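You operate a simulated robot arm through the tools that you are given. There is no shell and no other tool.

You are at the controls of a simulated two-armed robot. One attempt, no reset.

Task
Take the tea towel from the table top and hang it over the towel rail.

The check looks at the end state, three seconds after you hand in, the way a careful person would. Anything else that was tipped, shoved, dropped, spilled or broken makes it a failure. Flat cloth is picked up by pressing the open fingertips on it (5 to 10 N) and closing them slowly along it; thin cloth reads only 2 to 8 mm in the jaws.

Robot
Two 7-joint arms with two-finger parallel grippers on one trunk, on a base that drives. Base frame: it is fixed to the floor where the robot stands at the start and does not move with it; the origin is under the middle of the robot, x ahead of it, y to its left, z up. Units: m, degrees, N and s.
The left shoulder is at the start at [0.03, 0.119, 0.935], the right one opposite. With the tool pointing down near the work surface each hand reaches from about 0.24 to 0.66 m from the robot's upright axis, wherever it stands, measured 20 degrees to its own side. Payload 3.43 kg a hand.
Tool frame (each hand has its own): the origin (TCP) lies between the finger pads and is the grasp point; the fingertips stand 0.03 m ahead of it; z points along the fingers, y is the line along which they close. The gripper opens to 0.094 m. The fingers are 0.028 m wide and 0.01 m thick; the gripper's body (0.05 by 0.096 m) begins 0.055 m behind the TCP.
Orientation is that of the tool frame in the base frame, as a unit quaternion [w, x, y, z]. With the fingers straight down and closing along the base's y, the tool's x points along the base's -x, its y along +y and its z along -z.

Tools
- The arms move only by the tool servo_tool. It takes "left_rows", "right_rows" or both (then of equal length, played together; a hand with none holds still); each is a list of rows, each a list of 7 numbers: the shift along the tool's x, y, z in m, then the turn, a rotation vector about the tool's x, y, z in degrees, then the finger opening in m, from 0 to 0.094. In form: [[x, y, z, rx, ry, rz, jaw], ...]. A call has 1 to 20 rows; each row shifts and turns the commanded pose from where the row before left it, along the tool's axes as they then stand. Each row takes 0.2 s and may step no farther than 0.05 m and 8.6 degrees from the row before; otherwise, or with a gripper value out of range, the whole call is refused. Where a pose cannot be reached the arm comes as near as it can. A force on the tool above 40 N (or 10 N above the force at the start of the call, whichever is more), or a blocked arm, ends the call early, and 0.2 s more pass. Each finger travels about 0.072 m/s and halts on what it meets, pressing with about 43 N; the grip force reading is that of the motor and also rises with nothing between the fingers. The clock runs only during rows and for 0.2 s after the last one: add rows that do not move to give the fingers time. The reply holds the time, the measured pose of the TCP, the force on the tool along the base axes, the opening and the grip force, in the units named above and with some noise, with the torque about the TCP (base axes, N m) and any sound that the robot's microphone picked up, and new pictures: "pictures" is both (left out), scene, wrist or none (wrist: the cameras of the hands that moved).
- Cameras (640 x 400 px; columns grow to the right, rows downward): "scene" is now at [0.0446, 0.0032, 1.637]; the picture's right is [0.06, -1.00, 0.00], its down [-0.77, -0.05, -0.63] and it looks along [0.63, 0.04, -0.78] (base axes); focal length 253 px, centre (320, 200). "left" rides on the left gripper at [0.076, -0.014, -0.102] in its tool frame; the picture's right is [0.18, 0.98, 0.00], its down [-0.75, 0.14, -0.64] and it looks along [-0.63, 0.12, 0.77] (tool axes); focal length 243 px, centre (320, 200). "right" rides on the right gripper at [0.076, 0.014, -0.102] in its tool frame; the picture's right is [-0.18, 0.98, 0.00], its down [-0.75, -0.14, -0.64] and it looks along [-0.63, -0.12, 0.77] (tool axes); focal length 243 px, centre (320, 200). There is no depth. A picture from a camera that has moved, and an enlarged one, comes with that camera's place and axes in the base frame and with its lens.
- move_column(by): slides the trunk up (or, below 0, down) by that many m; the arms and the scene camera ride with it, the base frame stays. It gives what a move gives, with no picture.
- drive_base(legs): drives the robot by 1 to 6 legs, each [ahead, turn to the left] in m and degrees, along the robot's own axes; the way and the turn of a leg run together, so that a leg with both is an arc; at most 1.5 m and 180 degrees a leg. The arms and the cameras ride along, it lands a little off, and it stops where it bumps. It gives what a move gives, and a new picture of the scene camera.
- pan_tilt(pan, tilt): turns the head with the scene camera to pan (to the left, within 143 degrees either way) and tilt (down, from -29 to 69), counted from straight ahead of the robot. It gives what a move gives, and a new picture of the scene camera.
- inspect(camera, box): a new picture of the part [left, top, right, bottom] of that camera's present view, enlarged. The clock stands still meanwhile.
- job_done(): hands the job in; it is judged then, once.

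Places have to be worked out from the pictures, the camera data and where the tool is seen. Open the grippers and draw the arms clear of the work before you hand the job in, unless the task says otherwise.

The tools are called after "Request:" as a command line: name --argument value ..., lists and objects as JSON in quotes. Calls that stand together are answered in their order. servo_tool: Moves the arms, as the interface text tells. Its arguments: {"type":"object","properties":{"left_rows":{"type":"array"},"right_rows":{"type":"array"},"pictures":{"type":"string","enum":["both","scene","wrist","none"]}},"required":[]} The other tools are called the same way: move_column (by) slides the trunk up or down; drive_base (legs) drives the base; pan_tilt (pan, tilt) turns the head that bears the scene camera; inspect (camera, box) takes an enlarged picture of a part of a camera's view; job_done () hands the job in.

At the start:

```text
time_s: 0.0
left_position: [0.5258, 0.2379, 0.9378]
left_ee_rot: [0.0, 0.0, 1.0, 0.0]
left_wrist_force: [0.7, 0.2, 0.2]
left_moment: [-0.02, 0.01, 0.0]
left_width: 0.0942
left_finger_force: 0.0
right_position: [0.3919, -0.1761, 0.969]
right_ee_rot: [0.0, 0.001, 1.0, -0.001]
right_wrist_force: [-0.5, 1.0, -0.3]
right_moment: [-0.03, -0.01, 0.01]
right_width: 0.0939
right_finger_force: 0.0
trunk travel left (down, up): [-0.2, 0.21]
robot x, y, heading: [-0.0013, -0.0002, -0.1]
head pan, tilt: [3.7, 50.9]
```

scene: 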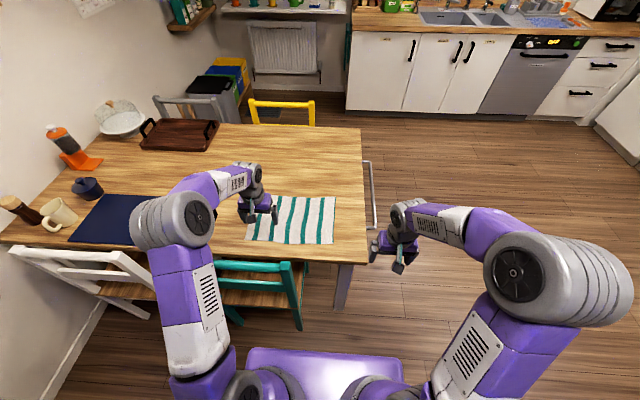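
right: 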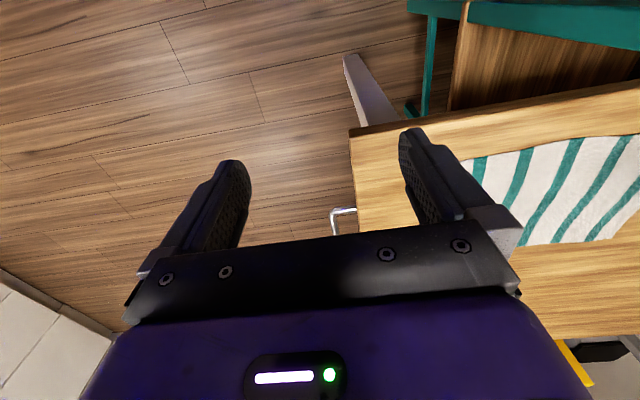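
left: 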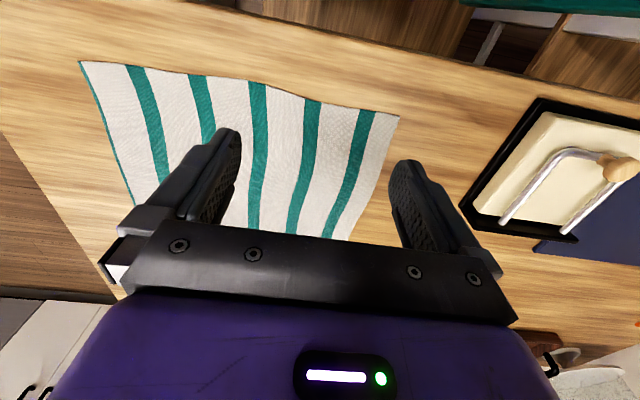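

The towel lies on the table's near right part, and a chrome rail seems to be mounted on the table's right edge. I'll zoom in on both before moving.

Request:
inspect --camera "scene" --box '[220, 140, 420, 265]'

Request:
inspect --camera "right" --box '[280, 40, 640, 265]'

Request:
inspect --camera "left" --box '[0, 0, 640, 400]'

```text
3.20 times, centred on (320, 202) of scene
camera zoom: at [0.0446, 0.0032, 1.637], right [0.06, -1.0, 0.0], down [-0.77, -0.05, -0.63], along [0.63, 0.04, -0.78], focal length 809 px, centre (320, 192)
```

zoom: 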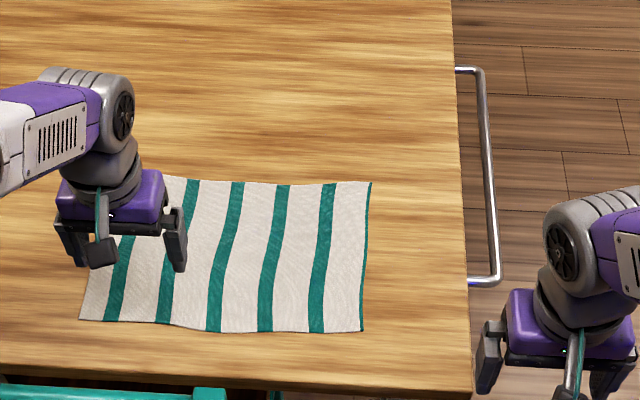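

```text
1.78 times, centred on (460, 152) of right
camera zoom: at [0.3161, -0.1623, 1.0722], right [0.18, 0.98, 0.0], down [0.75, -0.14, 0.64], along [0.63, -0.12, -0.77], focal length 431 px, centre (71, 284)
```

zoom: 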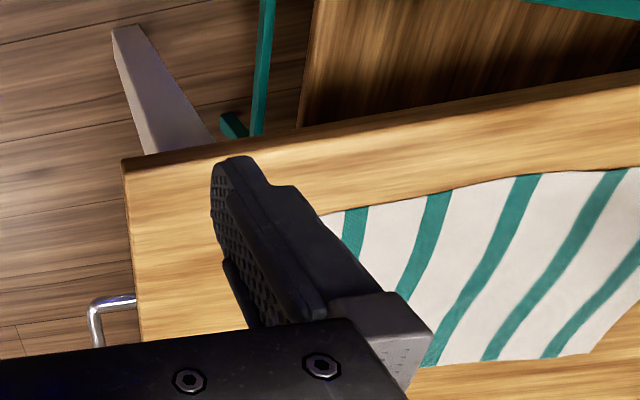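

```text
1.00 times, centred on (320, 200) of left (not enlarged: the box is as wide or as high as the picture)
camera zoom: at [0.4486, 0.2241, 1.0415], right [-0.18, 0.98, 0.0], down [0.75, 0.14, 0.64], along [0.63, 0.12, -0.77], focal length 243 px, centre (320, 200)
```

zoom: 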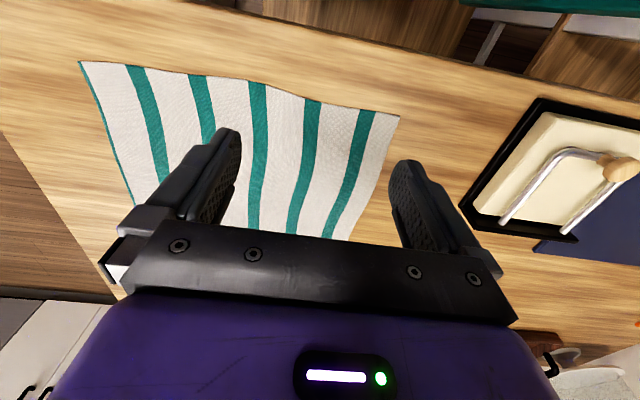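

The table top sits at about z≈0.747. The towel covers roughly x 0.545–0.786 and y −0.02–0.335. The rail runs along x from about 0.67 to 1.10 at y≈−0.207, z≈0.68, about 5 cm off the table edge. I plan to work from the table's right side, so I'll look around first to check the base clearance and the floor there.

Request:
pan_tilt --pan 0 --tilt 69

Request:
pan_tilt --pan -60 --tilt 50

Request:
pan_tilt --pan -135 --tilt 45

Request:
pan_tilt --pan 135 --tilt 45

```text
time_s: 0.8
left_position: [0.526, 0.2393, 0.9393]
left_ee_rot: [0.001, 0.0, 1.0, 0.0]
left_wrist_force: [-0.5, -0.7, -0.5]
left_moment: [-0.06, -0.01, -0.02]
left_width: 0.0943
left_finger_force: 0.0
right_position: [0.3922, -0.1765, 0.9698]
right_ee_rot: [0.0, 0.0, 1.0, 0.001]
right_wrist_force: [-0.3, 0.0, -0.6]
right_moment: [0.01, 0.01, 0.0]
right_width: 0.0943
right_finger_force: 0.1
trunk travel left (down, up): [-0.2, 0.21]
robot x, y, heading: [0.0011, 0.0035, 0.1]
head pan, tilt: [0.0, 68.8]
camera scene: at [0.0246, -0.0017, 1.6163], right [0.0, -1.0, 0.0], down [-0.93, 0.0, -0.36], along [0.36, 0.0, -0.93], focal length 253 px, centre (320, 200)
```

scene: 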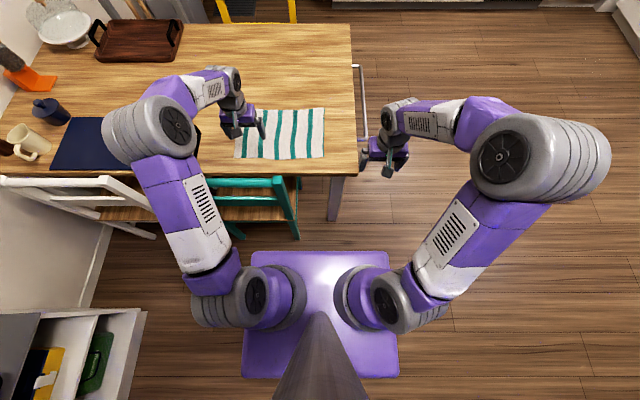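

```text
time_s: 2.1
left_position: [0.525, 0.24, 0.9373]
left_ee_rot: [0.0, 0.0, 1.0, 0.001]
left_wrist_force: [0.3, 0.9, -0.6]
left_moment: [0.03, -0.02, 0.0]
left_width: 0.094
left_finger_force: 0.2
right_position: [0.3915, -0.1758, 0.9681]
right_ee_rot: [0.0, 0.001, 1.0, 0.0]
right_wrist_force: [-1.3, -0.8, -0.2]
right_moment: [0.02, -0.01, 0.01]
right_width: 0.0939
right_finger_force: 0.1
trunk travel left (down, up): [-0.2, 0.21]
robot x, y, heading: [-0.0013, 0.0026, 0.2]
head pan, tilt: [-60.0, 50.0]
camera scene: at [0.0072, -0.0683, 1.6382], right [-0.87, -0.5, 0.0], down [-0.38, 0.66, -0.64], along [0.32, -0.56, -0.77], focal length 253 px, centre (320, 200)
```

scene: 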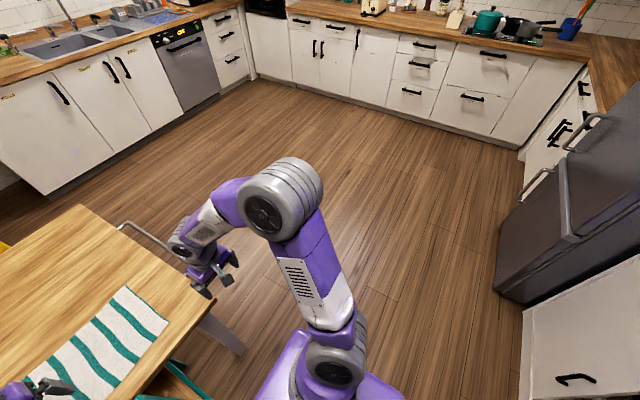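

```text
time_s: 3.6
left_position: [0.5257, 0.2389, 0.938]
left_ee_rot: [-0.001, 0.0, 1.0, -0.001]
left_wrist_force: [0.4, 0.4, -1.5]
left_moment: [0.01, -0.01, 0.01]
left_width: 0.094
left_finger_force: 0.1
right_position: [0.3915, -0.1753, 0.9688]
right_ee_rot: [0.0, 0.001, 1.0, 0.0]
right_wrist_force: [0.3, -0.2, 0.1]
right_moment: [0.0, -0.02, 0.01]
right_width: 0.0942
right_finger_force: 0.1
trunk travel left (down, up): [-0.2, 0.21]
robot x, y, heading: [0.0021, 0.0017, 0.1]
head pan, tilt: [-135.0, 45.0]
camera scene: at [-0.0888, -0.0593, 1.6452], right [-0.71, 0.71, 0.0], down [0.5, 0.5, -0.71], along [-0.5, -0.5, -0.71], focal length 253 px, centre (320, 200)
```

scene: 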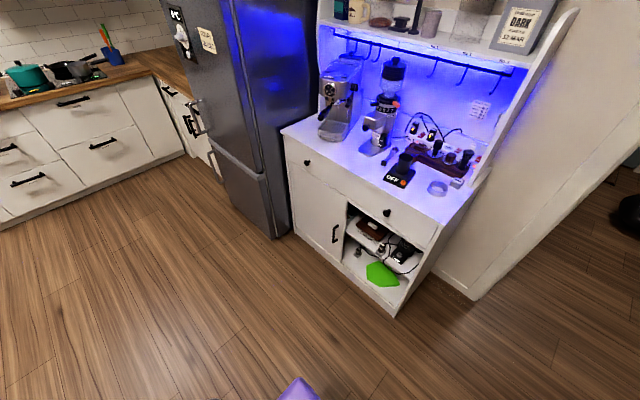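

```text
time_s: 7.3
left_position: [0.5255, 0.2388, 0.9378]
left_ee_rot: [-0.001, 0.0, 1.0, 0.0]
left_wrist_force: [-0.7, -0.8, -1.1]
left_moment: [0.02, -0.04, 0.02]
left_width: 0.0941
left_finger_force: 0.0
right_position: [0.3917, -0.1757, 0.9683]
right_ee_rot: [0.001, 0.0, 1.0, 0.0]
right_wrist_force: [-0.7, 0.1, -1.2]
right_moment: [-0.01, 0.01, 0.0]
right_width: 0.0937
right_finger_force: 0.1
trunk travel left (down, up): [-0.2, 0.21]
robot x, y, heading: [-0.0033, -0.0011, -0.1]
head pan, tilt: [135.0, 45.0]
camera scene: at [-0.0889, 0.0558, 1.6452], right [0.71, 0.71, 0.0], down [0.5, -0.5, -0.71], along [-0.5, 0.5, -0.71], focal length 253 px, centre (320, 200)
```

scene: 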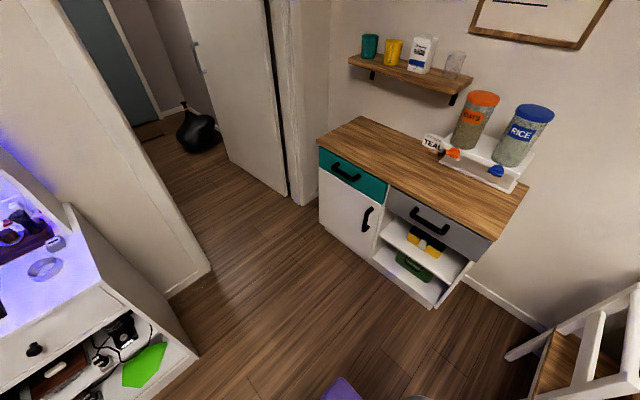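

The base looks about 0.7 m wide and the teal chair is close to its front. The floor to the right of the table is clear. I'll back off, turn right, drive out past the table corner and turn to face along it.

Request:
pan_tilt --pan 0 --tilt 50

Request:
drive_base --legs '[[-0.2, 0], [0, -60], [0.85, 0], [0, 60]]'

```text
time_s: 9.5
left_position: [0.5257, 0.2387, 0.9376]
left_ee_rot: [0.0, 0.0, 1.0, 0.0]
left_wrist_force: [0.4, 0.0, 0.1]
left_moment: [0.03, 0.0, -0.01]
left_width: 0.0941
left_finger_force: 0.1
right_position: [0.3924, -0.177, 0.9697]
right_ee_rot: [0.0, 0.0, 1.0, 0.0]
right_wrist_force: [1.2, -0.3, -0.7]
right_moment: [0.02, -0.03, -0.01]
right_width: 0.0939
right_finger_force: 0.1
trunk travel left (down, up): [-0.2, 0.21]
robot x, y, heading: [0.0014, -0.0017, 0.1]
head pan, tilt: [0.0, 50.0]
camera scene: at [0.0456, -0.0016, 1.6382], right [0.0, -1.0, 0.0], down [-0.77, 0.0, -0.64], along [0.64, 0.0, -0.77], focal length 253 px, centre (320, 200)
```

scene: 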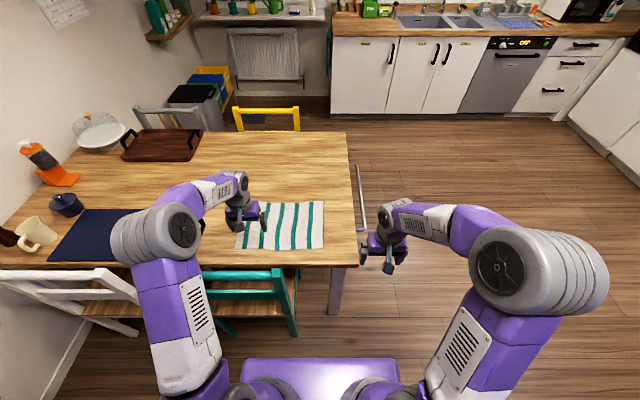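

```text
time_s: 20.4
left_position: [0.7493, -0.4831, 0.9379]
left_ee_rot: [0.0, 0.007, 1.0, 0.0]
left_wrist_force: [-0.5, 1.0, -0.8]
left_moment: [-0.01, 0.02, 0.01]
left_width: 0.0941
left_finger_force: 0.0
right_position: [0.6096, -0.8966, 0.9688]
right_ee_rot: [0.0, 0.007, 1.0, -0.001]
right_wrist_force: [-1.6, 0.2, 0.3]
right_moment: [0.02, -0.02, 0.01]
right_width: 0.0939
right_finger_force: 0.1
trunk travel left (down, up): [-0.2, 0.21]
robot x, y, heading: [0.2193, -0.7176, -0.5]
head pan, tilt: [0.0, 50.0]
camera scene: at [0.2653, -0.7179, 1.6382], right [-0.01, -1.0, 0.0], down [-0.77, 0.01, -0.64], along [0.64, -0.01, -0.77], focal length 253 px, centre (320, 200)
```

scene: 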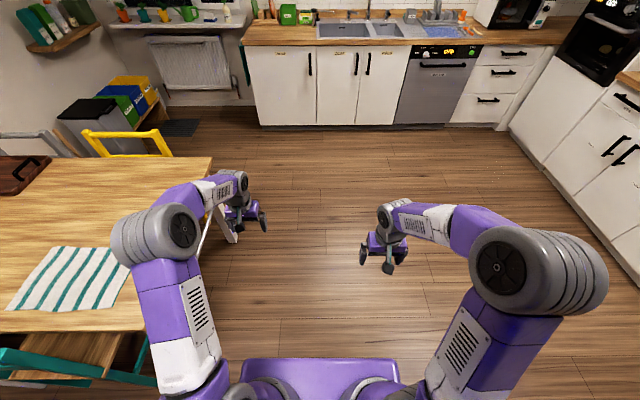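

I landed at (0.22, −0.72) with no bump. Next I drive ahead to x≈0.78 and turn left to face the rail and table.

Request:
drive_base --legs '[[0.56, 0], [0, 90.5]]'

```text
time_s: 27.4
left_position: [0.5488, -0.1958, 0.9374]
left_ee_rot: [0.0, -0.705, 0.709, 0.0]
left_wrist_force: [0.7, 0.3, 0.6]
left_moment: [-0.01, -0.02, -0.01]
left_width: 0.0938
left_finger_force: 0.0
right_position: [0.962, -0.3324, 0.9706]
right_ee_rot: [0.001, -0.706, 0.709, 0.0]
right_wrist_force: [-0.9, 0.3, -0.7]
right_moment: [-0.01, 0.0, 0.0]
right_width: 0.0941
right_finger_force: 0.1
trunk travel left (down, up): [-0.2, 0.21]
robot x, y, heading: [0.7877, -0.7228, 89.5]
head pan, tilt: [0.0, 50.0]
camera scene: at [0.7839, -0.6782, 1.6382], right [1.0, -0.01, 0.0], down [0.0, -0.77, -0.64], along [0.0, 0.64, -0.77], focal length 253 px, centre (320, 200)
```

scene: 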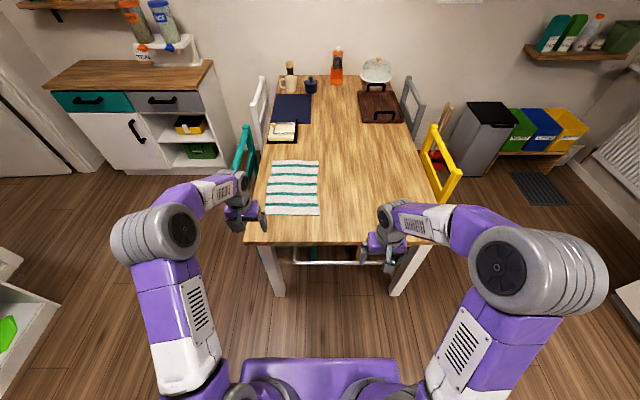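

I'm now facing the rail squarely. I'll zoom in on the towel and the rail to fix their positions.

Request:
inspect --camera "scene" --box '[230, 140, 450, 278]'

```text
2.90 times, centred on (340, 209) of scene
camera zoom: at [0.7839, -0.6782, 1.6382], right [1.0, -0.01, 0.0], down [0.0, -0.77, -0.64], along [0.0, 0.64, -0.77], focal length 733 px, centre (262, 174)
```

zoom: 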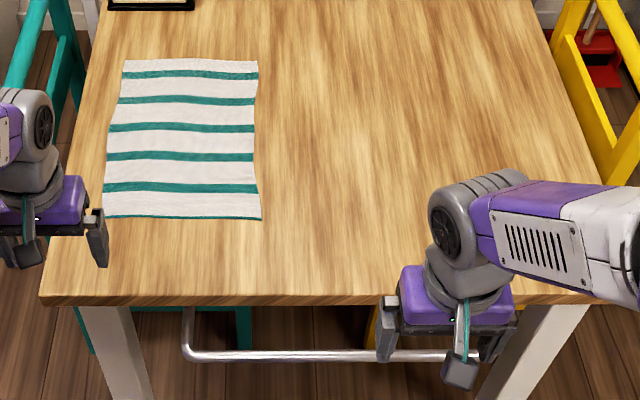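

Towel corners in base coordinates:
- Near edge: (0.544, −0.020) and (0.782, −0.027)
- Far edge: y≈0.33

The rail is at y≈−0.213 and its left end is at x≈0.68. I'll move 0.16 m closer.

Request:
drive_base --legs '[[0.16, 0.5]]'

```text
time_s: 28.9
left_position: [0.5445, -0.0386, 0.9376]
left_ee_rot: [0.001, 0.709, -0.705, 0.0]
left_wrist_force: [-0.5, 0.5, 0.1]
left_moment: [-0.06, -0.01, 0.0]
left_width: 0.0939
left_finger_force: 0.1
right_position: [0.9591, -0.1707, 0.9693]
right_ee_rot: [0.0, 0.709, -0.705, 0.0]
right_wrist_force: [-0.6, -0.4, 0.0]
right_moment: [-0.03, -0.01, 0.01]
right_width: 0.094
right_finger_force: 0.0
trunk travel left (down, up): [-0.2, 0.21]
robot x, y, heading: [0.7831, -0.5652, 90.3]
head pan, tilt: [0.0, 50.0]
camera scene: at [0.7837, -0.5171, 1.6382], right [1.0, 0.0, 0.0], down [0.0, -0.77, -0.64], along [0.0, 0.64, -0.77], focal length 253 px, centre (320, 200)
```

scene: 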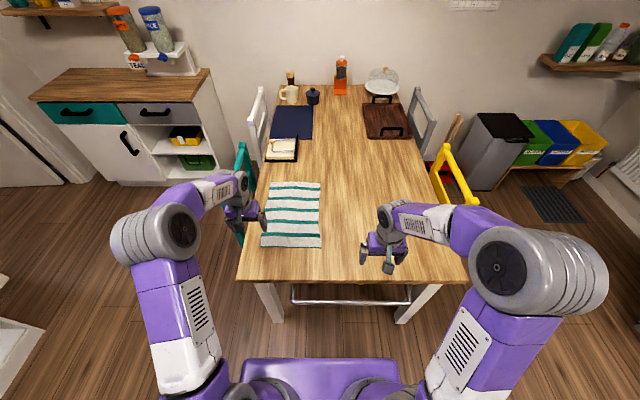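

The pose is good. Now I'll turn both wrists 90° in free air so the jaws close along y, across the rail, with each hand camera on its outboard side.

Request:
servo_tool --left_rows '[[0, 0, 0, 0, 0, 8.2, 0.094], [0, 0, 0, 0, 0, 8.2, 0.094], [0, 0, 0, 0, 0, 8.2, 0.094], [0, 0, 0, 0, 0, 8.2, 0.094], [0, 0, 0, 0, 0, 8.2, 0.094], [0, 0, 0, 0, 0, 8.2, 0.094], [0, 0, 0, 0, 0, 8.2, 0.094], [0, 0, 0, 0, 0, 8.2, 0.094], [0, 0, 0, 0, 0, 8.2, 0.094], [0, 0, 0, 0, 0, 8.2, 0.094], [0, 0, 0, 0, 0, 7.7, 0.094], [0, 0, 0, 0, 0, 0, 0.094]]' --right_rows '[[0, 0, 0, 0, 0, -8.2, 0.094], [0, 0, 0, 0, 0, -8.2, 0.094], [0, 0, 0, 0, 0, -8.2, 0.094], [0, 0, 0, 0, 0, -8.2, 0.094], [0, 0, 0, 0, 0, -8.2, 0.094], [0, 0, 0, 0, 0, -8.2, 0.094], [0, 0, 0, 0, 0, -8.2, 0.094], [0, 0, 0, 0, 0, -8.2, 0.094], [0, 0, 0, 0, 0, -8.2, 0.094], [0, 0, 0, 0, 0, -8.2, 0.094], [0, 0, 0, 0, 0, -8.2, 0.094], [0, 0, 0, 0, 0, 0, 0.094]]' --pictures "both"

```text
time_s: 31.5
left_position: [0.5446, -0.0377, 0.9381]
left_ee_rot: [0.001, -0.004, 1.0, 0.0]
left_wrist_force: [-0.1, 1.1, -0.2]
left_moment: [0.03, -0.03, -0.01]
left_width: 0.094
left_finger_force: 0.1
right_position: [0.9587, -0.1712, 0.9681]
right_ee_rot: [0.0, 1.0, 0.005, 0.0]
right_wrist_force: [-0.3, 0.3, -0.2]
right_moment: [-0.01, 0.0, 0.0]
right_width: 0.0942
right_finger_force: 0.1
trunk travel left (down, up): [-0.2, 0.21]
robot x, y, heading: [0.7829, -0.5625, 90.1]
head pan, tilt: [0.0, 50.0]
camera scene: at [0.7837, -0.5185, 1.6382], right [1.0, 0.0, 0.0], down [0.0, -0.77, -0.64], along [0.0, 0.64, -0.77], focal length 253 px, centre (320, 200)
camera right: at [1.0365, -0.1852, 1.0721], right [-0.17, -0.98, 0.0], down [-0.76, 0.13, 0.64], along [-0.63, 0.11, -0.77], focal length 243 px, centre (320, 200)
camera left: at [0.4664, -0.0543, 1.0415], right [-0.19, 0.98, 0.0], down [0.75, 0.15, 0.64], along [0.63, 0.12, -0.77], focal length 243 px, centre (320, 200)
```

scene: 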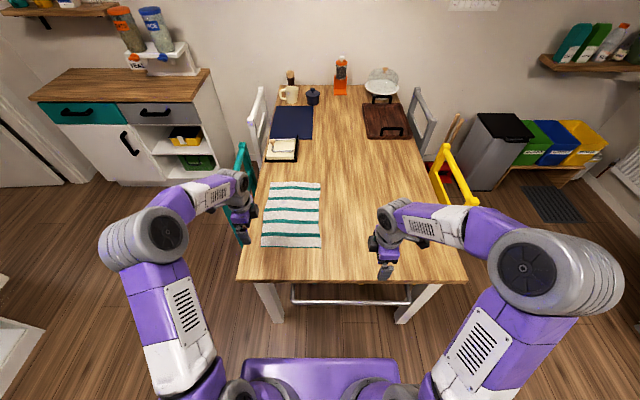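
right: 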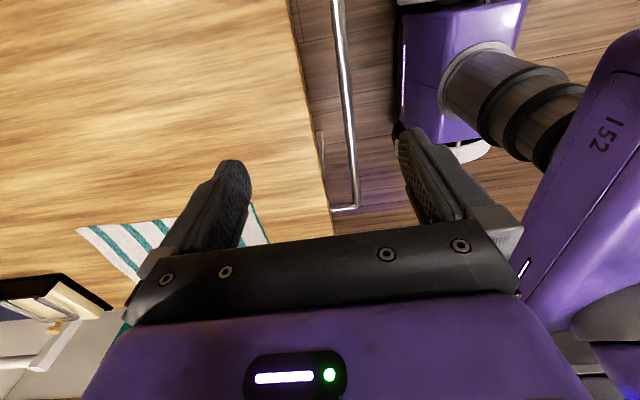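
left: 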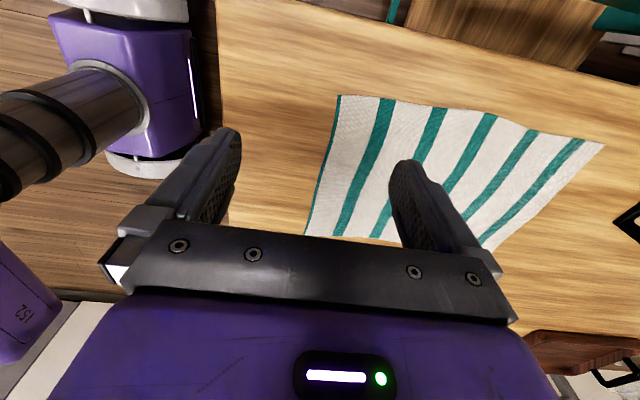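

Both wrists reached the pose. I'll bring both hands over the near edge of the towel, left at (0.566, 0.02) and right at (0.760, 0.02). The fingertips will stay about 5 cm above it, jaws at 0.06 m.

Request:
servo_tool --left_rows '[[-0.00307, 0.00824, 0.0154, 0, 0, 0, 0.06], [-0.00307, 0.00824, 0.0154, 0, 0, 0, 0.06], [-0.00307, 0.00824, 0.0154, 0, 0, 0, 0.06], [-0.00307, 0.00824, 0.0154, 0, 0, 0, 0.06], [-0.00307, 0.00824, 0.0154, 0, 0, 0, 0.06], [-0.00307, 0.00824, 0.0154, 0, 0, 0, 0.06], [-0.00307, 0.00824, 0.0154, 0, 0, 0, 0.06], [0, 0, 0, 0, 0, 0, 0.06]]' --right_rows '[[-0.0284, -0.02731, 0.0197, 0, 0, 0, 0.06], [-0.0284, -0.02731, 0.0197, 0, 0, 0, 0.06], [-0.0284, -0.02731, 0.0197, 0, 0, 0, 0.06], [-0.0284, -0.02731, 0.0197, 0, 0, 0, 0.06], [-0.0284, -0.02731, 0.0197, 0, 0, 0, 0.06], [-0.0284, -0.02731, 0.0197, 0, 0, 0, 0.06], [-0.0284, -0.02731, 0.0197, 0, 0, 0, 0.06], [0, 0, 0, 0, 0, 0, 0.06]]' --pictures "both"

```text
time_s: 33.3
left_position: [0.5642, 0.0175, 0.8303]
left_ee_rot: [0.0, -0.005, 1.0, 0.0]
left_wrist_force: [0.6, -0.8, 0.4]
left_moment: [0.06, 0.02, 0.03]
left_width: 0.0598
left_finger_force: 0.0
right_position: [0.7553, 0.018, 0.8342]
right_ee_rot: [-0.001, 1.0, 0.005, 0.0]
right_wrist_force: [-0.1, 0.9, 0.2]
right_moment: [0.01, -0.01, -0.01]
right_width: 0.0598
right_finger_force: 0.1
trunk travel left (down, up): [-0.2, 0.21]
robot x, y, heading: [0.7843, -0.5647, 90.3]
head pan, tilt: [0.0, 50.0]
camera scene: at [0.7843, -0.5193, 1.6383], right [1.0, 0.0, 0.0], down [0.0, -0.77, -0.64], along [0.0, 0.64, -0.77], focal length 253 px, centre (320, 200)
camera right: at [0.8325, 0.004, 0.9366], right [-0.18, -0.98, 0.0], down [-0.75, 0.13, 0.64], along [-0.63, 0.11, -0.77], focal length 243 px, centre (320, 200)
camera left: at [0.4873, 0.0021, 0.9333], right [-0.19, 0.98, 0.0], down [0.75, 0.15, 0.64], along [0.63, 0.12, -0.77], focal length 243 px, centre (320, 200)
```

scene: 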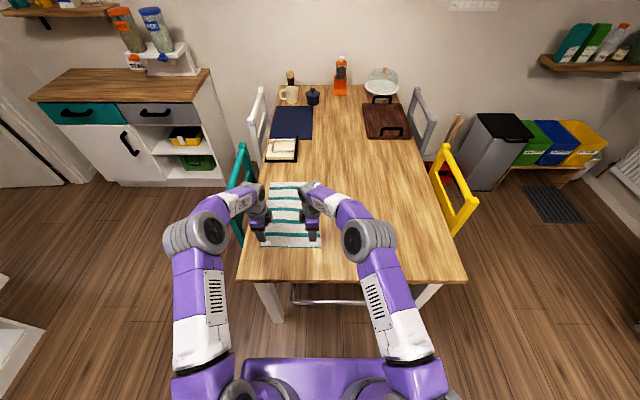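
right: 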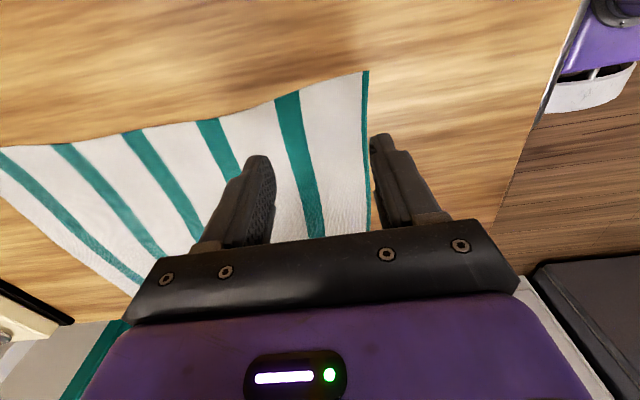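
left: 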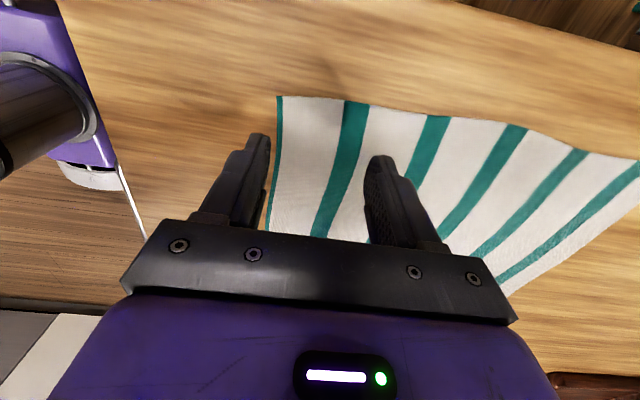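

The outer fingers sit right at the towel's edge (y≈−0.02). I'll shift both hands 1 cm further onto the cloth and lower the fingertips to just above it.

Request:
servo_tool --left_rows '[[0, 0.0105, 0.012, 0, 0, 0, 0.06], [0, 0, 0.015, 0, 0, 0, 0.06], [0, 0, 0.01, 0, 0, 0, 0.06], [0, 0, 0.008, 0, 0, 0, 0.06], [0, 0, 0, 0, 0, 0, 0.06]]' --right_rows '[[0.006, -0.01, 0.012, 0, 0, 0, 0.06], [0, 0, 0.015, 0, 0, 0, 0.06], [0, 0, 0.012, 0, 0, 0, 0.06], [0, 0, 0.009, 0, 0, 0, 0.06], [0, 0, 0, 0, 0, 0, 0.06]]' --pictures "wrist"

```text
time_s: 34.5
left_position: [0.5642, 0.0296, 0.7855]
left_ee_rot: [0.0, -0.006, 1.0, 0.0]
left_wrist_force: [0.3, 0.3, -0.5]
left_moment: [-0.01, -0.02, 0.02]
left_width: 0.0601
left_finger_force: 0.2
right_position: [0.7642, 0.0275, 0.7835]
right_ee_rot: [0.001, 1.0, 0.004, 0.0]
right_wrist_force: [-0.3, -0.7, -1.0]
right_moment: [0.02, 0.04, 0.0]
right_width: 0.06
right_finger_force: 0.0
trunk travel left (down, up): [-0.2, 0.21]
robot x, y, heading: [0.7859, -0.5663, 90.3]
head pan, tilt: [0.0, 50.0]
camera right: at [0.8413, 0.0139, 0.8871], right [-0.18, -0.98, 0.0], down [-0.75, 0.13, 0.64], along [-0.63, 0.11, -0.77], focal length 243 px, centre (320, 200)
camera left: at [0.4872, 0.0137, 0.889], right [-0.19, 0.98, 0.0], down [0.75, 0.15, 0.64], along [0.63, 0.12, -0.77], focal length 243 px, centre (320, 200)
```

right: 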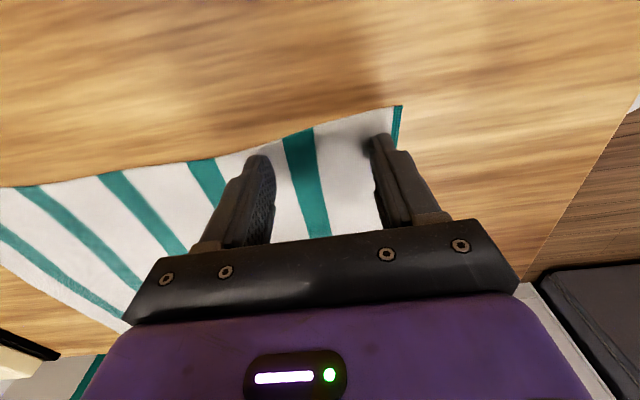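
left: 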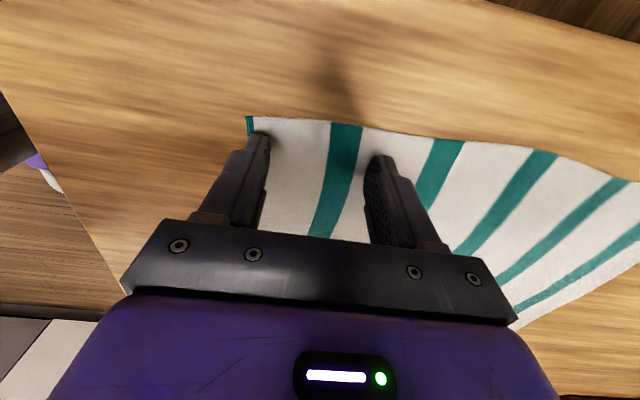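

Both finger pairs are well placed over the cloth corners. Now I'll creep down and watch the force.

Request:
servo_tool --left_rows '[[0, 0, 0.003, 0, 0, 0, 0.06], [0, 0, 0.002, 0, 0, 0, 0.06], [0, 0, 0.002, 0, 0, 0, 0.06], [0, 0, 0, 0, 0, 0, 0.06]]' --right_rows '[[0, 0, 0.002, 0, 0, 0, 0.06], [0, 0, 0.002, 0, 0, 0, 0.06], [0, 0, 0.001, 0, 0, 0, 0.06], [0, 0, 0, 0, 0, 0, 0.06]]' --pictures "none"

```text
time_s: 35.5
left_position: [0.5635, 0.0289, 0.7809]
left_ee_rot: [-0.001, -0.005, 1.0, 0.003]
left_wrist_force: [-1.2, 1.5, 13.6]
left_moment: [-0.43, 0.07, -0.05]
left_width: 0.0597
left_finger_force: 0.0
right_position: [0.7643, 0.0276, 0.7816]
right_ee_rot: [-0.004, 1.0, 0.004, 0.0]
right_wrist_force: [-0.4, 0.5, 19.6]
right_moment: [-0.71, 0.01, -0.01]
right_width: 0.0599
right_finger_force: 0.1
trunk travel left (down, up): [-0.2, 0.21]
robot x, y, heading: [0.7844, -0.5639, 90.1]
head pan, tilt: [0.0, 50.0]
```

The near fingers touched first: 13–20 N, with a moment that shows only the robot-side finger is loaded. I'll back off about 2 mm and tilt both hands ~1° so the far finger comes down level, then read again.

Request:
servo_tool --left_rows '[[0, 0, -0.002, 0, 0, 0, 0.06], [0, 0, 0, 1.0, 0, 0, 0.06], [0, 0, 0, 0, 0, 0, 0.06]]' --right_rows '[[0, 0, -0.0025, 0, 0, 0, 0.06], [0, 0, 0, -1.0, 0, 0, 0.06], [0, 0, 0, 0, 0, 0, 0.06]]' --pictures "none"

```text
time_s: 36.3
left_position: [0.5649, 0.0276, 0.783]
left_ee_rot: [0.001, -0.006, 1.0, -0.008]
left_wrist_force: [-1.9, 1.6, 9.3]
left_moment: [0.41, 0.09, 0.02]
left_width: 0.0611
left_finger_force: 0.9
right_position: [0.7644, 0.0268, 0.7817]
right_ee_rot: [0.008, 1.0, 0.004, 0.0]
right_wrist_force: [-1.2, 1.1, 12.3]
right_moment: [0.48, -0.03, 0.05]
right_width: 0.0606
right_finger_force: 0.6
trunk travel left (down, up): [-0.2, 0.21]
robot x, y, heading: [0.7881, -0.5598, 90.1]
head pan, tilt: [0.0, 50.0]
```

Now the far finger carries the load, so the balance is about halfway between. I'll take back half of the tilt and check.

Request:
servo_tool --left_rows '[[0, 0, 0, -0.5, 0, 0, 0.06], [0, 0, 0, 0, 0, 0, 0.06]]' --right_rows '[[0, 0, 0, 0.45, 0, 0, 0.06], [0, 0, 0, 0, 0, 0, 0.06]]' --pictures "none"

```text
time_s: 36.9
left_position: [0.5648, 0.0278, 0.7836]
left_ee_rot: [0.0, -0.006, 1.0, -0.004]
left_wrist_force: [-1.3, 0.4, 8.7]
left_moment: [0.23, 0.15, 0.05]
left_width: 0.0604
left_finger_force: 0.4
right_position: [0.7635, 0.027, 0.7825]
right_ee_rot: [0.003, 1.0, 0.004, 0.0]
right_wrist_force: [-0.3, 0.6, 12.0]
right_moment: [0.37, -0.03, 0.04]
right_width: 0.0603
right_finger_force: 0.1
trunk travel left (down, up): [-0.2, 0.21]
robot x, y, heading: [0.784, -0.5668, 90.5]
head pan, tilt: [0.0, 50.0]
```

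Request:
servo_tool --left_rows '[[0, 0, 0, -0.25, 0, 0, 0.06], [0, 0, 0, 0, 0, 0, 0.06]]' --right_rows '[[0, 0, 0, 0.35, 0, 0, 0.06], [0, 0, 0, 0, 0, 0, 0.06]]' --pictures "none"

```text
time_s: 37.5
left_position: [0.5652, 0.0282, 0.781]
left_ee_rot: [0.0, -0.005, 1.0, -0.001]
left_wrist_force: [-1.6, 0.6, 8.5]
left_moment: [0.1, 0.09, 0.0]
left_width: 0.0604
left_finger_force: 0.1
right_position: [0.7654, 0.0277, 0.782]
right_ee_rot: [0.001, 1.0, 0.005, 0.0]
right_wrist_force: [-0.6, -2.1, 10.5]
right_moment: [0.12, -0.06, 0.0]
right_width: 0.0601
right_finger_force: 0.2
trunk travel left (down, up): [-0.2, 0.21]
robot x, y, heading: [0.7862, -0.5636, 90.5]
head pan, tilt: [0.0, 50.0]
```

The loads are balanced now (8.5 N and 10.5 N). I'll ease the right hand slightly and close both jaws slowly along the cloth, stopping halfway to look.

Request:
servo_tool --left_rows '[[0, 0, 0, -0.05, 0, 0, 0.057], [0, 0, 0, 0, 0, 0, 0.053], [0, 0, 0, 0, 0, 0, 0.049], [0, 0, 0, 0, 0, 0, 0.045], [0, 0, 0, 0, 0, 0, 0.041], [0, 0, 0, 0, 0, 0, 0.037], [0, 0, 0, 0, 0, 0, 0.033], [0, 0, 0, 0, 0, 0, 0.03]]' --right_rows '[[0, 0, -0.0003, 0.05, 0, 0, 0.057], [0, 0, 0, 0, 0, 0, 0.053], [0, 0, 0, 0, 0, 0, 0.049], [0, 0, 0, 0, 0, 0, 0.045], [0, 0, 0, 0, 0, 0, 0.041], [0, 0, 0, 0, 0, 0, 0.037], [0, 0, 0, 0, 0, 0, 0.033], [0, 0, 0, 0, 0, 0, 0.03]]' --pictures "wrist"

```text
time_s: 39.3
left_position: [0.5648, 0.0276, 0.7818]
left_ee_rot: [0.0, -0.005, 1.0, -0.002]
left_wrist_force: [0.5, -0.3, 4.4]
left_moment: [0.03, 0.05, 0.03]
left_width: 0.0295
left_finger_force: 0.0
right_position: [0.7656, 0.0271, 0.7812]
right_ee_rot: [0.001, 1.0, 0.005, 0.0]
right_wrist_force: [-0.3, -0.5, 7.1]
right_moment: [-0.01, 0.0, -0.04]
right_width: 0.0289
right_finger_force: 0.0
trunk travel left (down, up): [-0.2, 0.21]
robot x, y, heading: [0.7832, -0.5625, 90.4]
head pan, tilt: [0.0, 50.0]
camera right: at [0.8415, 0.0136, 0.885], right [-0.18, -0.98, 0.0], down [-0.75, 0.14, 0.64], along [-0.63, 0.11, -0.77], focal length 243 px, centre (320, 200)
camera left: at [0.4877, 0.013, 0.885], right [-0.19, 0.98, 0.0], down [0.75, 0.15, 0.64], along [0.63, 0.12, -0.77], focal length 243 px, centre (320, 200)
```

right: 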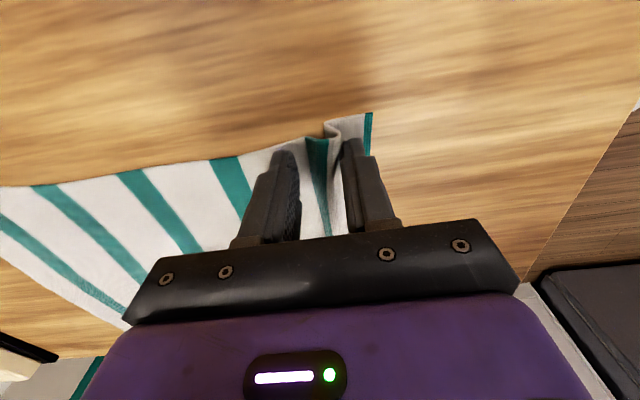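
left: 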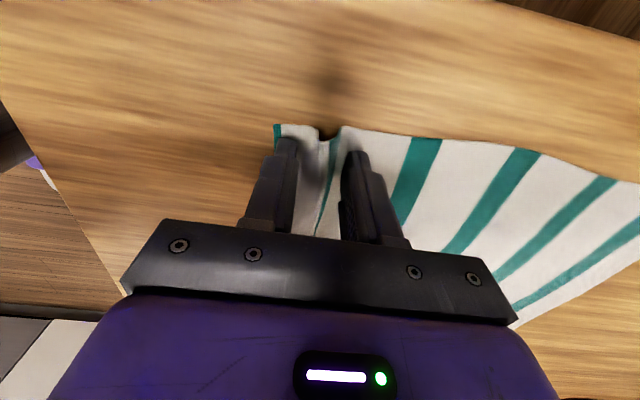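

The cloth is bunching up between both finger pairs as intended. I'll add a trace of pressure on the left and finish closing slowly.

Request:
servo_tool --left_rows '[[0, 0, 0.0004, 0, 0, 0, 0.027], [0, 0, 0, 0, 0, 0, 0.023], [0, 0, 0, 0, 0, 0, 0.019], [0, 0, 0, 0, 0, 0, 0.015], [0, 0, 0, 0, 0, 0, 0.011], [0, 0, 0, 0, 0, 0, 0.007], [0, 0, 0, 0, 0, 0, 0.003], [0, 0, 0, 0, 0, 0, 0.0], [0, 0, 0, 0, 0, 0, 0.0], [0, 0, 0, 0, 0, 0, 0.0], [0, 0, 0, 0, 0, 0, 0.0]]' --right_rows '[[0, 0, 0, 0, 0, 0, 0.027], [0, 0, 0, 0, 0, 0, 0.023], [0, 0, 0, 0, 0, 0, 0.019], [0, 0, 0, 0, 0, 0, 0.015], [0, 0, 0, 0, 0, 0, 0.011], [0, 0, 0, 0, 0, 0, 0.007], [0, 0, 0, 0, 0, 0, 0.003], [0, 0, 0, 0, 0, 0, 0.0], [0, 0, 0, 0, 0, 0, 0.0], [0, 0, 0, 0, 0, 0, 0.0], [0, 0, 0, 0, 0, 0, 0.0]]' --pictures "wrist"

```text
time_s: 41.7
left_position: [0.566, 0.0283, 0.7809]
left_ee_rot: [0.0, -0.005, 1.0, 0.0]
left_wrist_force: [0.5, -1.9, 19.5]
left_moment: [-0.09, 0.06, 0.01]
left_width: 0.0027
left_finger_force: 37.3
right_position: [0.7653, 0.0265, 0.7826]
right_ee_rot: [0.001, 1.0, 0.005, 0.0]
right_wrist_force: [-1.2, 0.0, 1.1]
right_moment: [0.0, -0.03, 0.0]
right_width: 0.0026
right_finger_force: 37.4
trunk travel left (down, up): [-0.2, 0.21]
robot x, y, heading: [0.7844, -0.5624, 90.5]
head pan, tilt: [0.0, 50.0]
camera right: at [0.8419, 0.013, 0.8853], right [-0.18, -0.98, 0.0], down [-0.75, 0.14, 0.64], along [-0.63, 0.11, -0.77], focal length 243 px, centre (320, 200)
camera left: at [0.4885, 0.0129, 0.8848], right [-0.19, 0.98, 0.0], down [0.75, 0.15, 0.64], along [0.63, 0.12, -0.77], focal length 243 px, centre (320, 200)
```

right: 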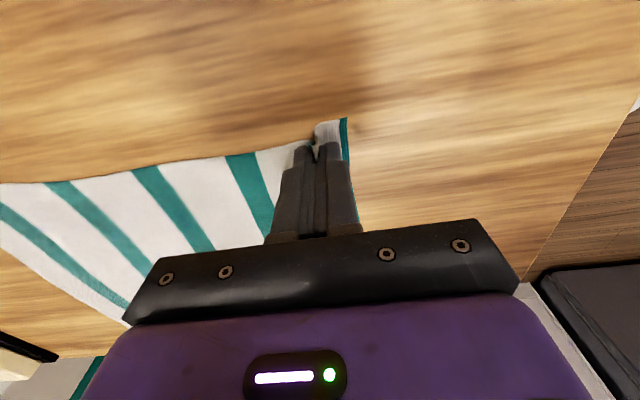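
left: 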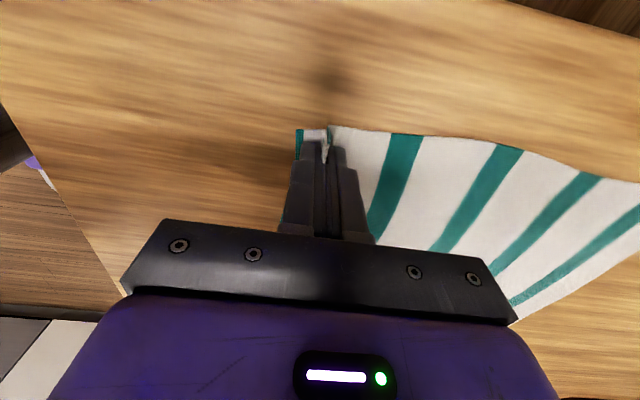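

Both jaws read about 2.6 mm with grip force, so cloth is in each. I'll lift both a few centimetres together and check that it stays held.

Request:
servo_tool --left_rows '[[0, 0, -0.005, 0, 0, 0, 0], [0, 0, -0.01, 0, 0, 0, 0], [0, 0, -0.015, 0, 0, 0, 0], [0, 0, -0.015, 0, 0, 0, 0], [0, 0, -0.015, 0, 0, 0, 0], [0, 0, 0, 0, 0, 0, 0]]' --right_rows '[[0, 0, -0.005, 0, 0, 0, 0], [0, 0, -0.01, 0, 0, 0, 0], [0, 0, -0.015, 0, 0, 0, 0], [0, 0, -0.015, 0, 0, 0, 0], [0, 0, -0.015, 0, 0, 0, 0], [0, 0, 0, 0, 0, 0, 0]]' --pictures "both"

```text
time_s: 43.1
left_position: [0.5648, 0.0299, 0.8388]
left_ee_rot: [0.0, -0.005, 1.0, -0.001]
left_wrist_force: [0.7, -0.6, -0.4]
left_moment: [-0.02, 0.01, -0.03]
left_width: 0.0024
left_finger_force: 37.1
right_position: [0.7653, 0.028, 0.8401]
right_ee_rot: [0.002, 1.0, 0.004, 0.0]
right_wrist_force: [0.1, 0.3, 0.2]
right_moment: [-0.03, 0.0, -0.03]
right_width: 0.0028
right_finger_force: 37.7
trunk travel left (down, up): [-0.2, 0.21]
robot x, y, heading: [0.7835, -0.5654, 90.6]
head pan, tilt: [0.0, 50.0]
camera scene: at [0.7836, -0.5182, 1.6382], right [1.0, 0.0, 0.0], down [0.0, -0.77, -0.64], along [0.0, 0.64, -0.77], focal length 253 px, centre (320, 200)
camera right: at [0.8418, 0.0145, 0.9437], right [-0.18, -0.98, 0.0], down [-0.75, 0.14, 0.64], along [-0.63, 0.11, -0.77], focal length 243 px, centre (320, 200)
camera left: at [0.4876, 0.014, 0.9428], right [-0.19, 0.98, 0.0], down [0.75, 0.15, 0.64], along [0.63, 0.12, -0.77], focal length 243 px, centre (320, 200)
```

scene: 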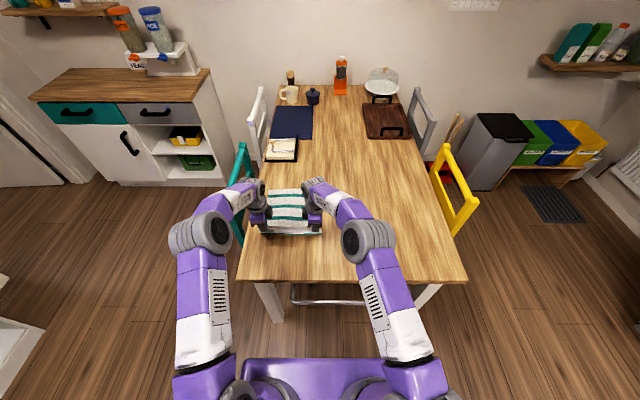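
right: 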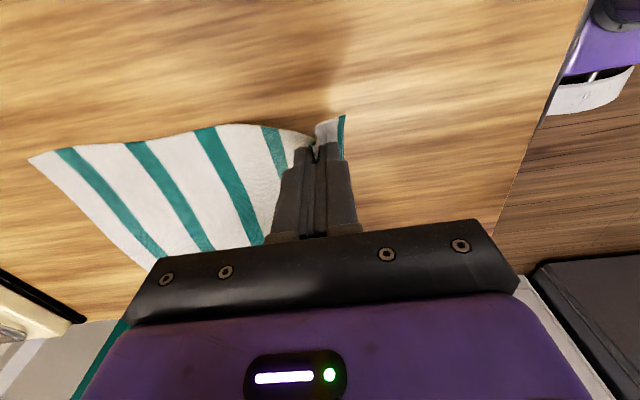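
left: 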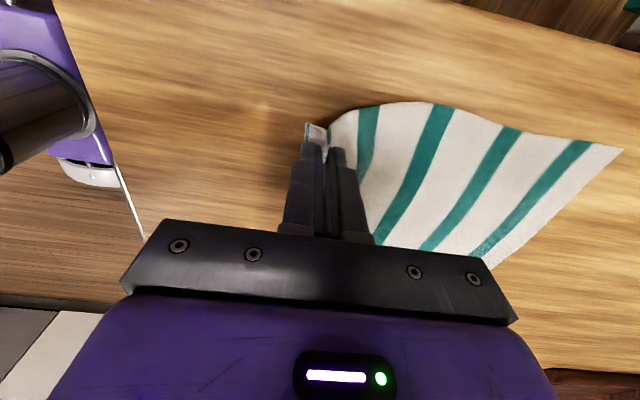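

The towel is held at both corners. I'll raise the trunk 0.2 m so it hangs free of the table.

Request:
move_column --by 0.2

Request:
servo_tool --left_rows '[[0, 0, -0.015, 0, 0, 0, 0], [0, 0, -0.015, 0, 0, 0, 0], [0, 0, -0.015, 0, 0, 0, 0], [0, 0, -0.015, 0, 0, 0, 0], [0, 0, 0, 0, 0, 0, 0]]' --right_rows '[[0, 0, -0.015, 0, 0, 0, 0], [0, 0, -0.015, 0, 0, 0, 0], [0, 0, -0.015, 0, 0, 0, 0], [0, 0, -0.015, 0, 0, 0, 0], [0, 0, 0, 0, 0, 0, 0]]' --pictures "both"

```text
time_s: 45.2
left_position: [0.5644, 0.0297, 1.039]
left_ee_rot: [0.0, -0.006, 1.0, -0.001]
left_wrist_force: [1.8, -0.5, 0.9]
left_moment: [0.0, 0.0, -0.02]
left_width: 0.0024
left_finger_force: 36.6
right_position: [0.7649, 0.0278, 1.0402]
right_ee_rot: [0.001, 1.0, 0.004, 0.0]
right_wrist_force: [-0.6, -0.6, -0.9]
right_moment: [-0.02, 0.04, 0.01]
right_width: 0.0028
right_finger_force: 37.6
trunk travel left (down, up): [-0.4, 0.01]
robot x, y, heading: [0.7851, -0.5629, 90.2]
head pan, tilt: [0.0, 50.0]
```

```text
time_s: 46.4
left_position: [0.5653, 0.0294, 1.0983]
left_ee_rot: [0.001, -0.005, 1.0, -0.001]
left_wrist_force: [1.2, -0.6, -0.8]
left_moment: [0.02, 0.0, -0.04]
left_width: 0.0025
left_finger_force: 37.1
right_position: [0.7652, 0.0279, 1.0997]
right_ee_rot: [0.001, 1.0, 0.004, 0.001]
right_wrist_force: [-0.5, 0.5, 0.0]
right_moment: [0.0, 0.0, -0.02]
right_width: 0.0028
right_finger_force: 37.2
trunk travel left (down, up): [-0.4, 0.01]
robot x, y, heading: [0.7837, -0.5638, 90.3]
head pan, tilt: [0.0, 50.0]
camera scene: at [0.7836, -0.518, 1.8382], right [1.0, 0.0, 0.0], down [0.0, -0.77, -0.64], along [0.0, 0.64, -0.77], focal length 253 px, centre (320, 200)
camera right: at [0.8425, 0.015, 1.2032], right [-0.18, -0.98, 0.0], down [-0.75, 0.14, 0.64], along [-0.63, 0.11, -0.77], focal length 243 px, centre (320, 200)
camera left: at [0.4881, 0.0142, 1.2022], right [-0.19, 0.98, 0.0], down [0.75, 0.15, 0.64], along [0.63, 0.12, -0.77], focal length 243 px, centre (320, 200)
```

scene: 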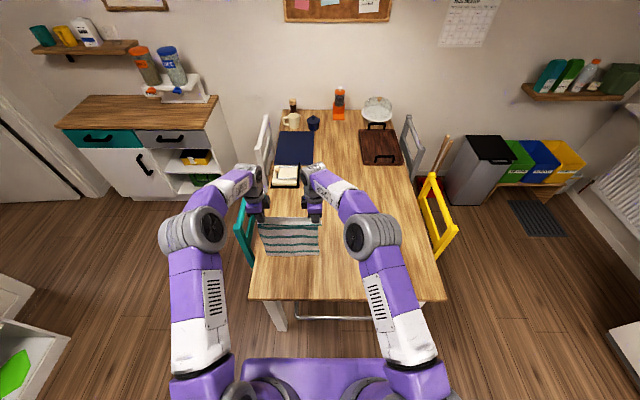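
right: 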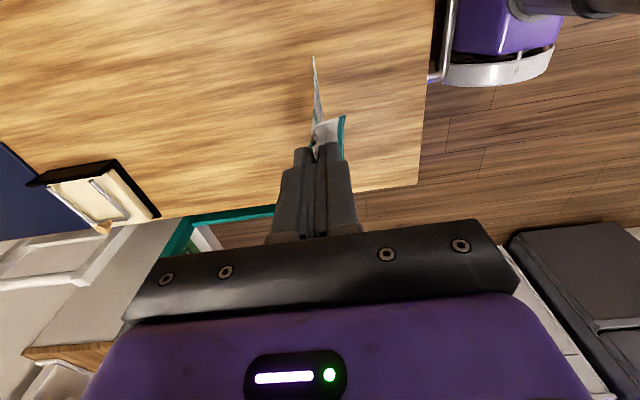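
left: 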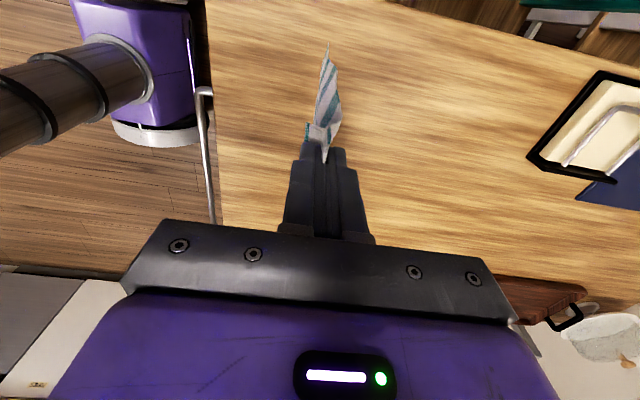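

The towel hangs as a straight vertical sheet. I'll zoom in to see where its lower edge is before moving over.

Request:
inspect --camera "scene" --box '[220, 180, 380, 280]'

Request:
inspect --camera "right" --box '[240, 0, 480, 150]'

```text
4.00 times, centred on (300, 230) of scene
camera zoom: at [0.7836, -0.518, 1.8382], right [1.0, 0.0, 0.0], down [0.0, -0.77, -0.64], along [0.0, 0.64, -0.77], focal length 1011 px, centre (400, 80)
```

zoom: 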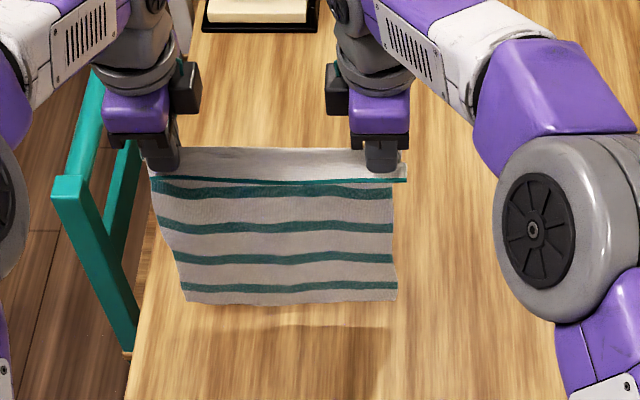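

```text
2.67 times, centred on (360, 75) of right
camera zoom: at [0.8425, 0.015, 1.2032], right [-0.18, -0.98, 0.0], down [-0.75, 0.14, 0.64], along [-0.63, 0.11, -0.77], focal length 647 px, centre (213, 533)
```

zoom: 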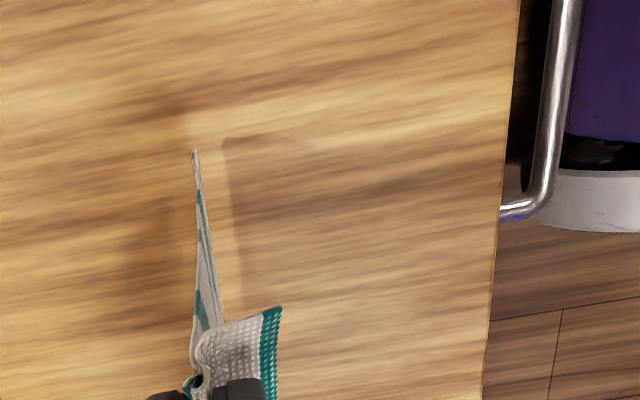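

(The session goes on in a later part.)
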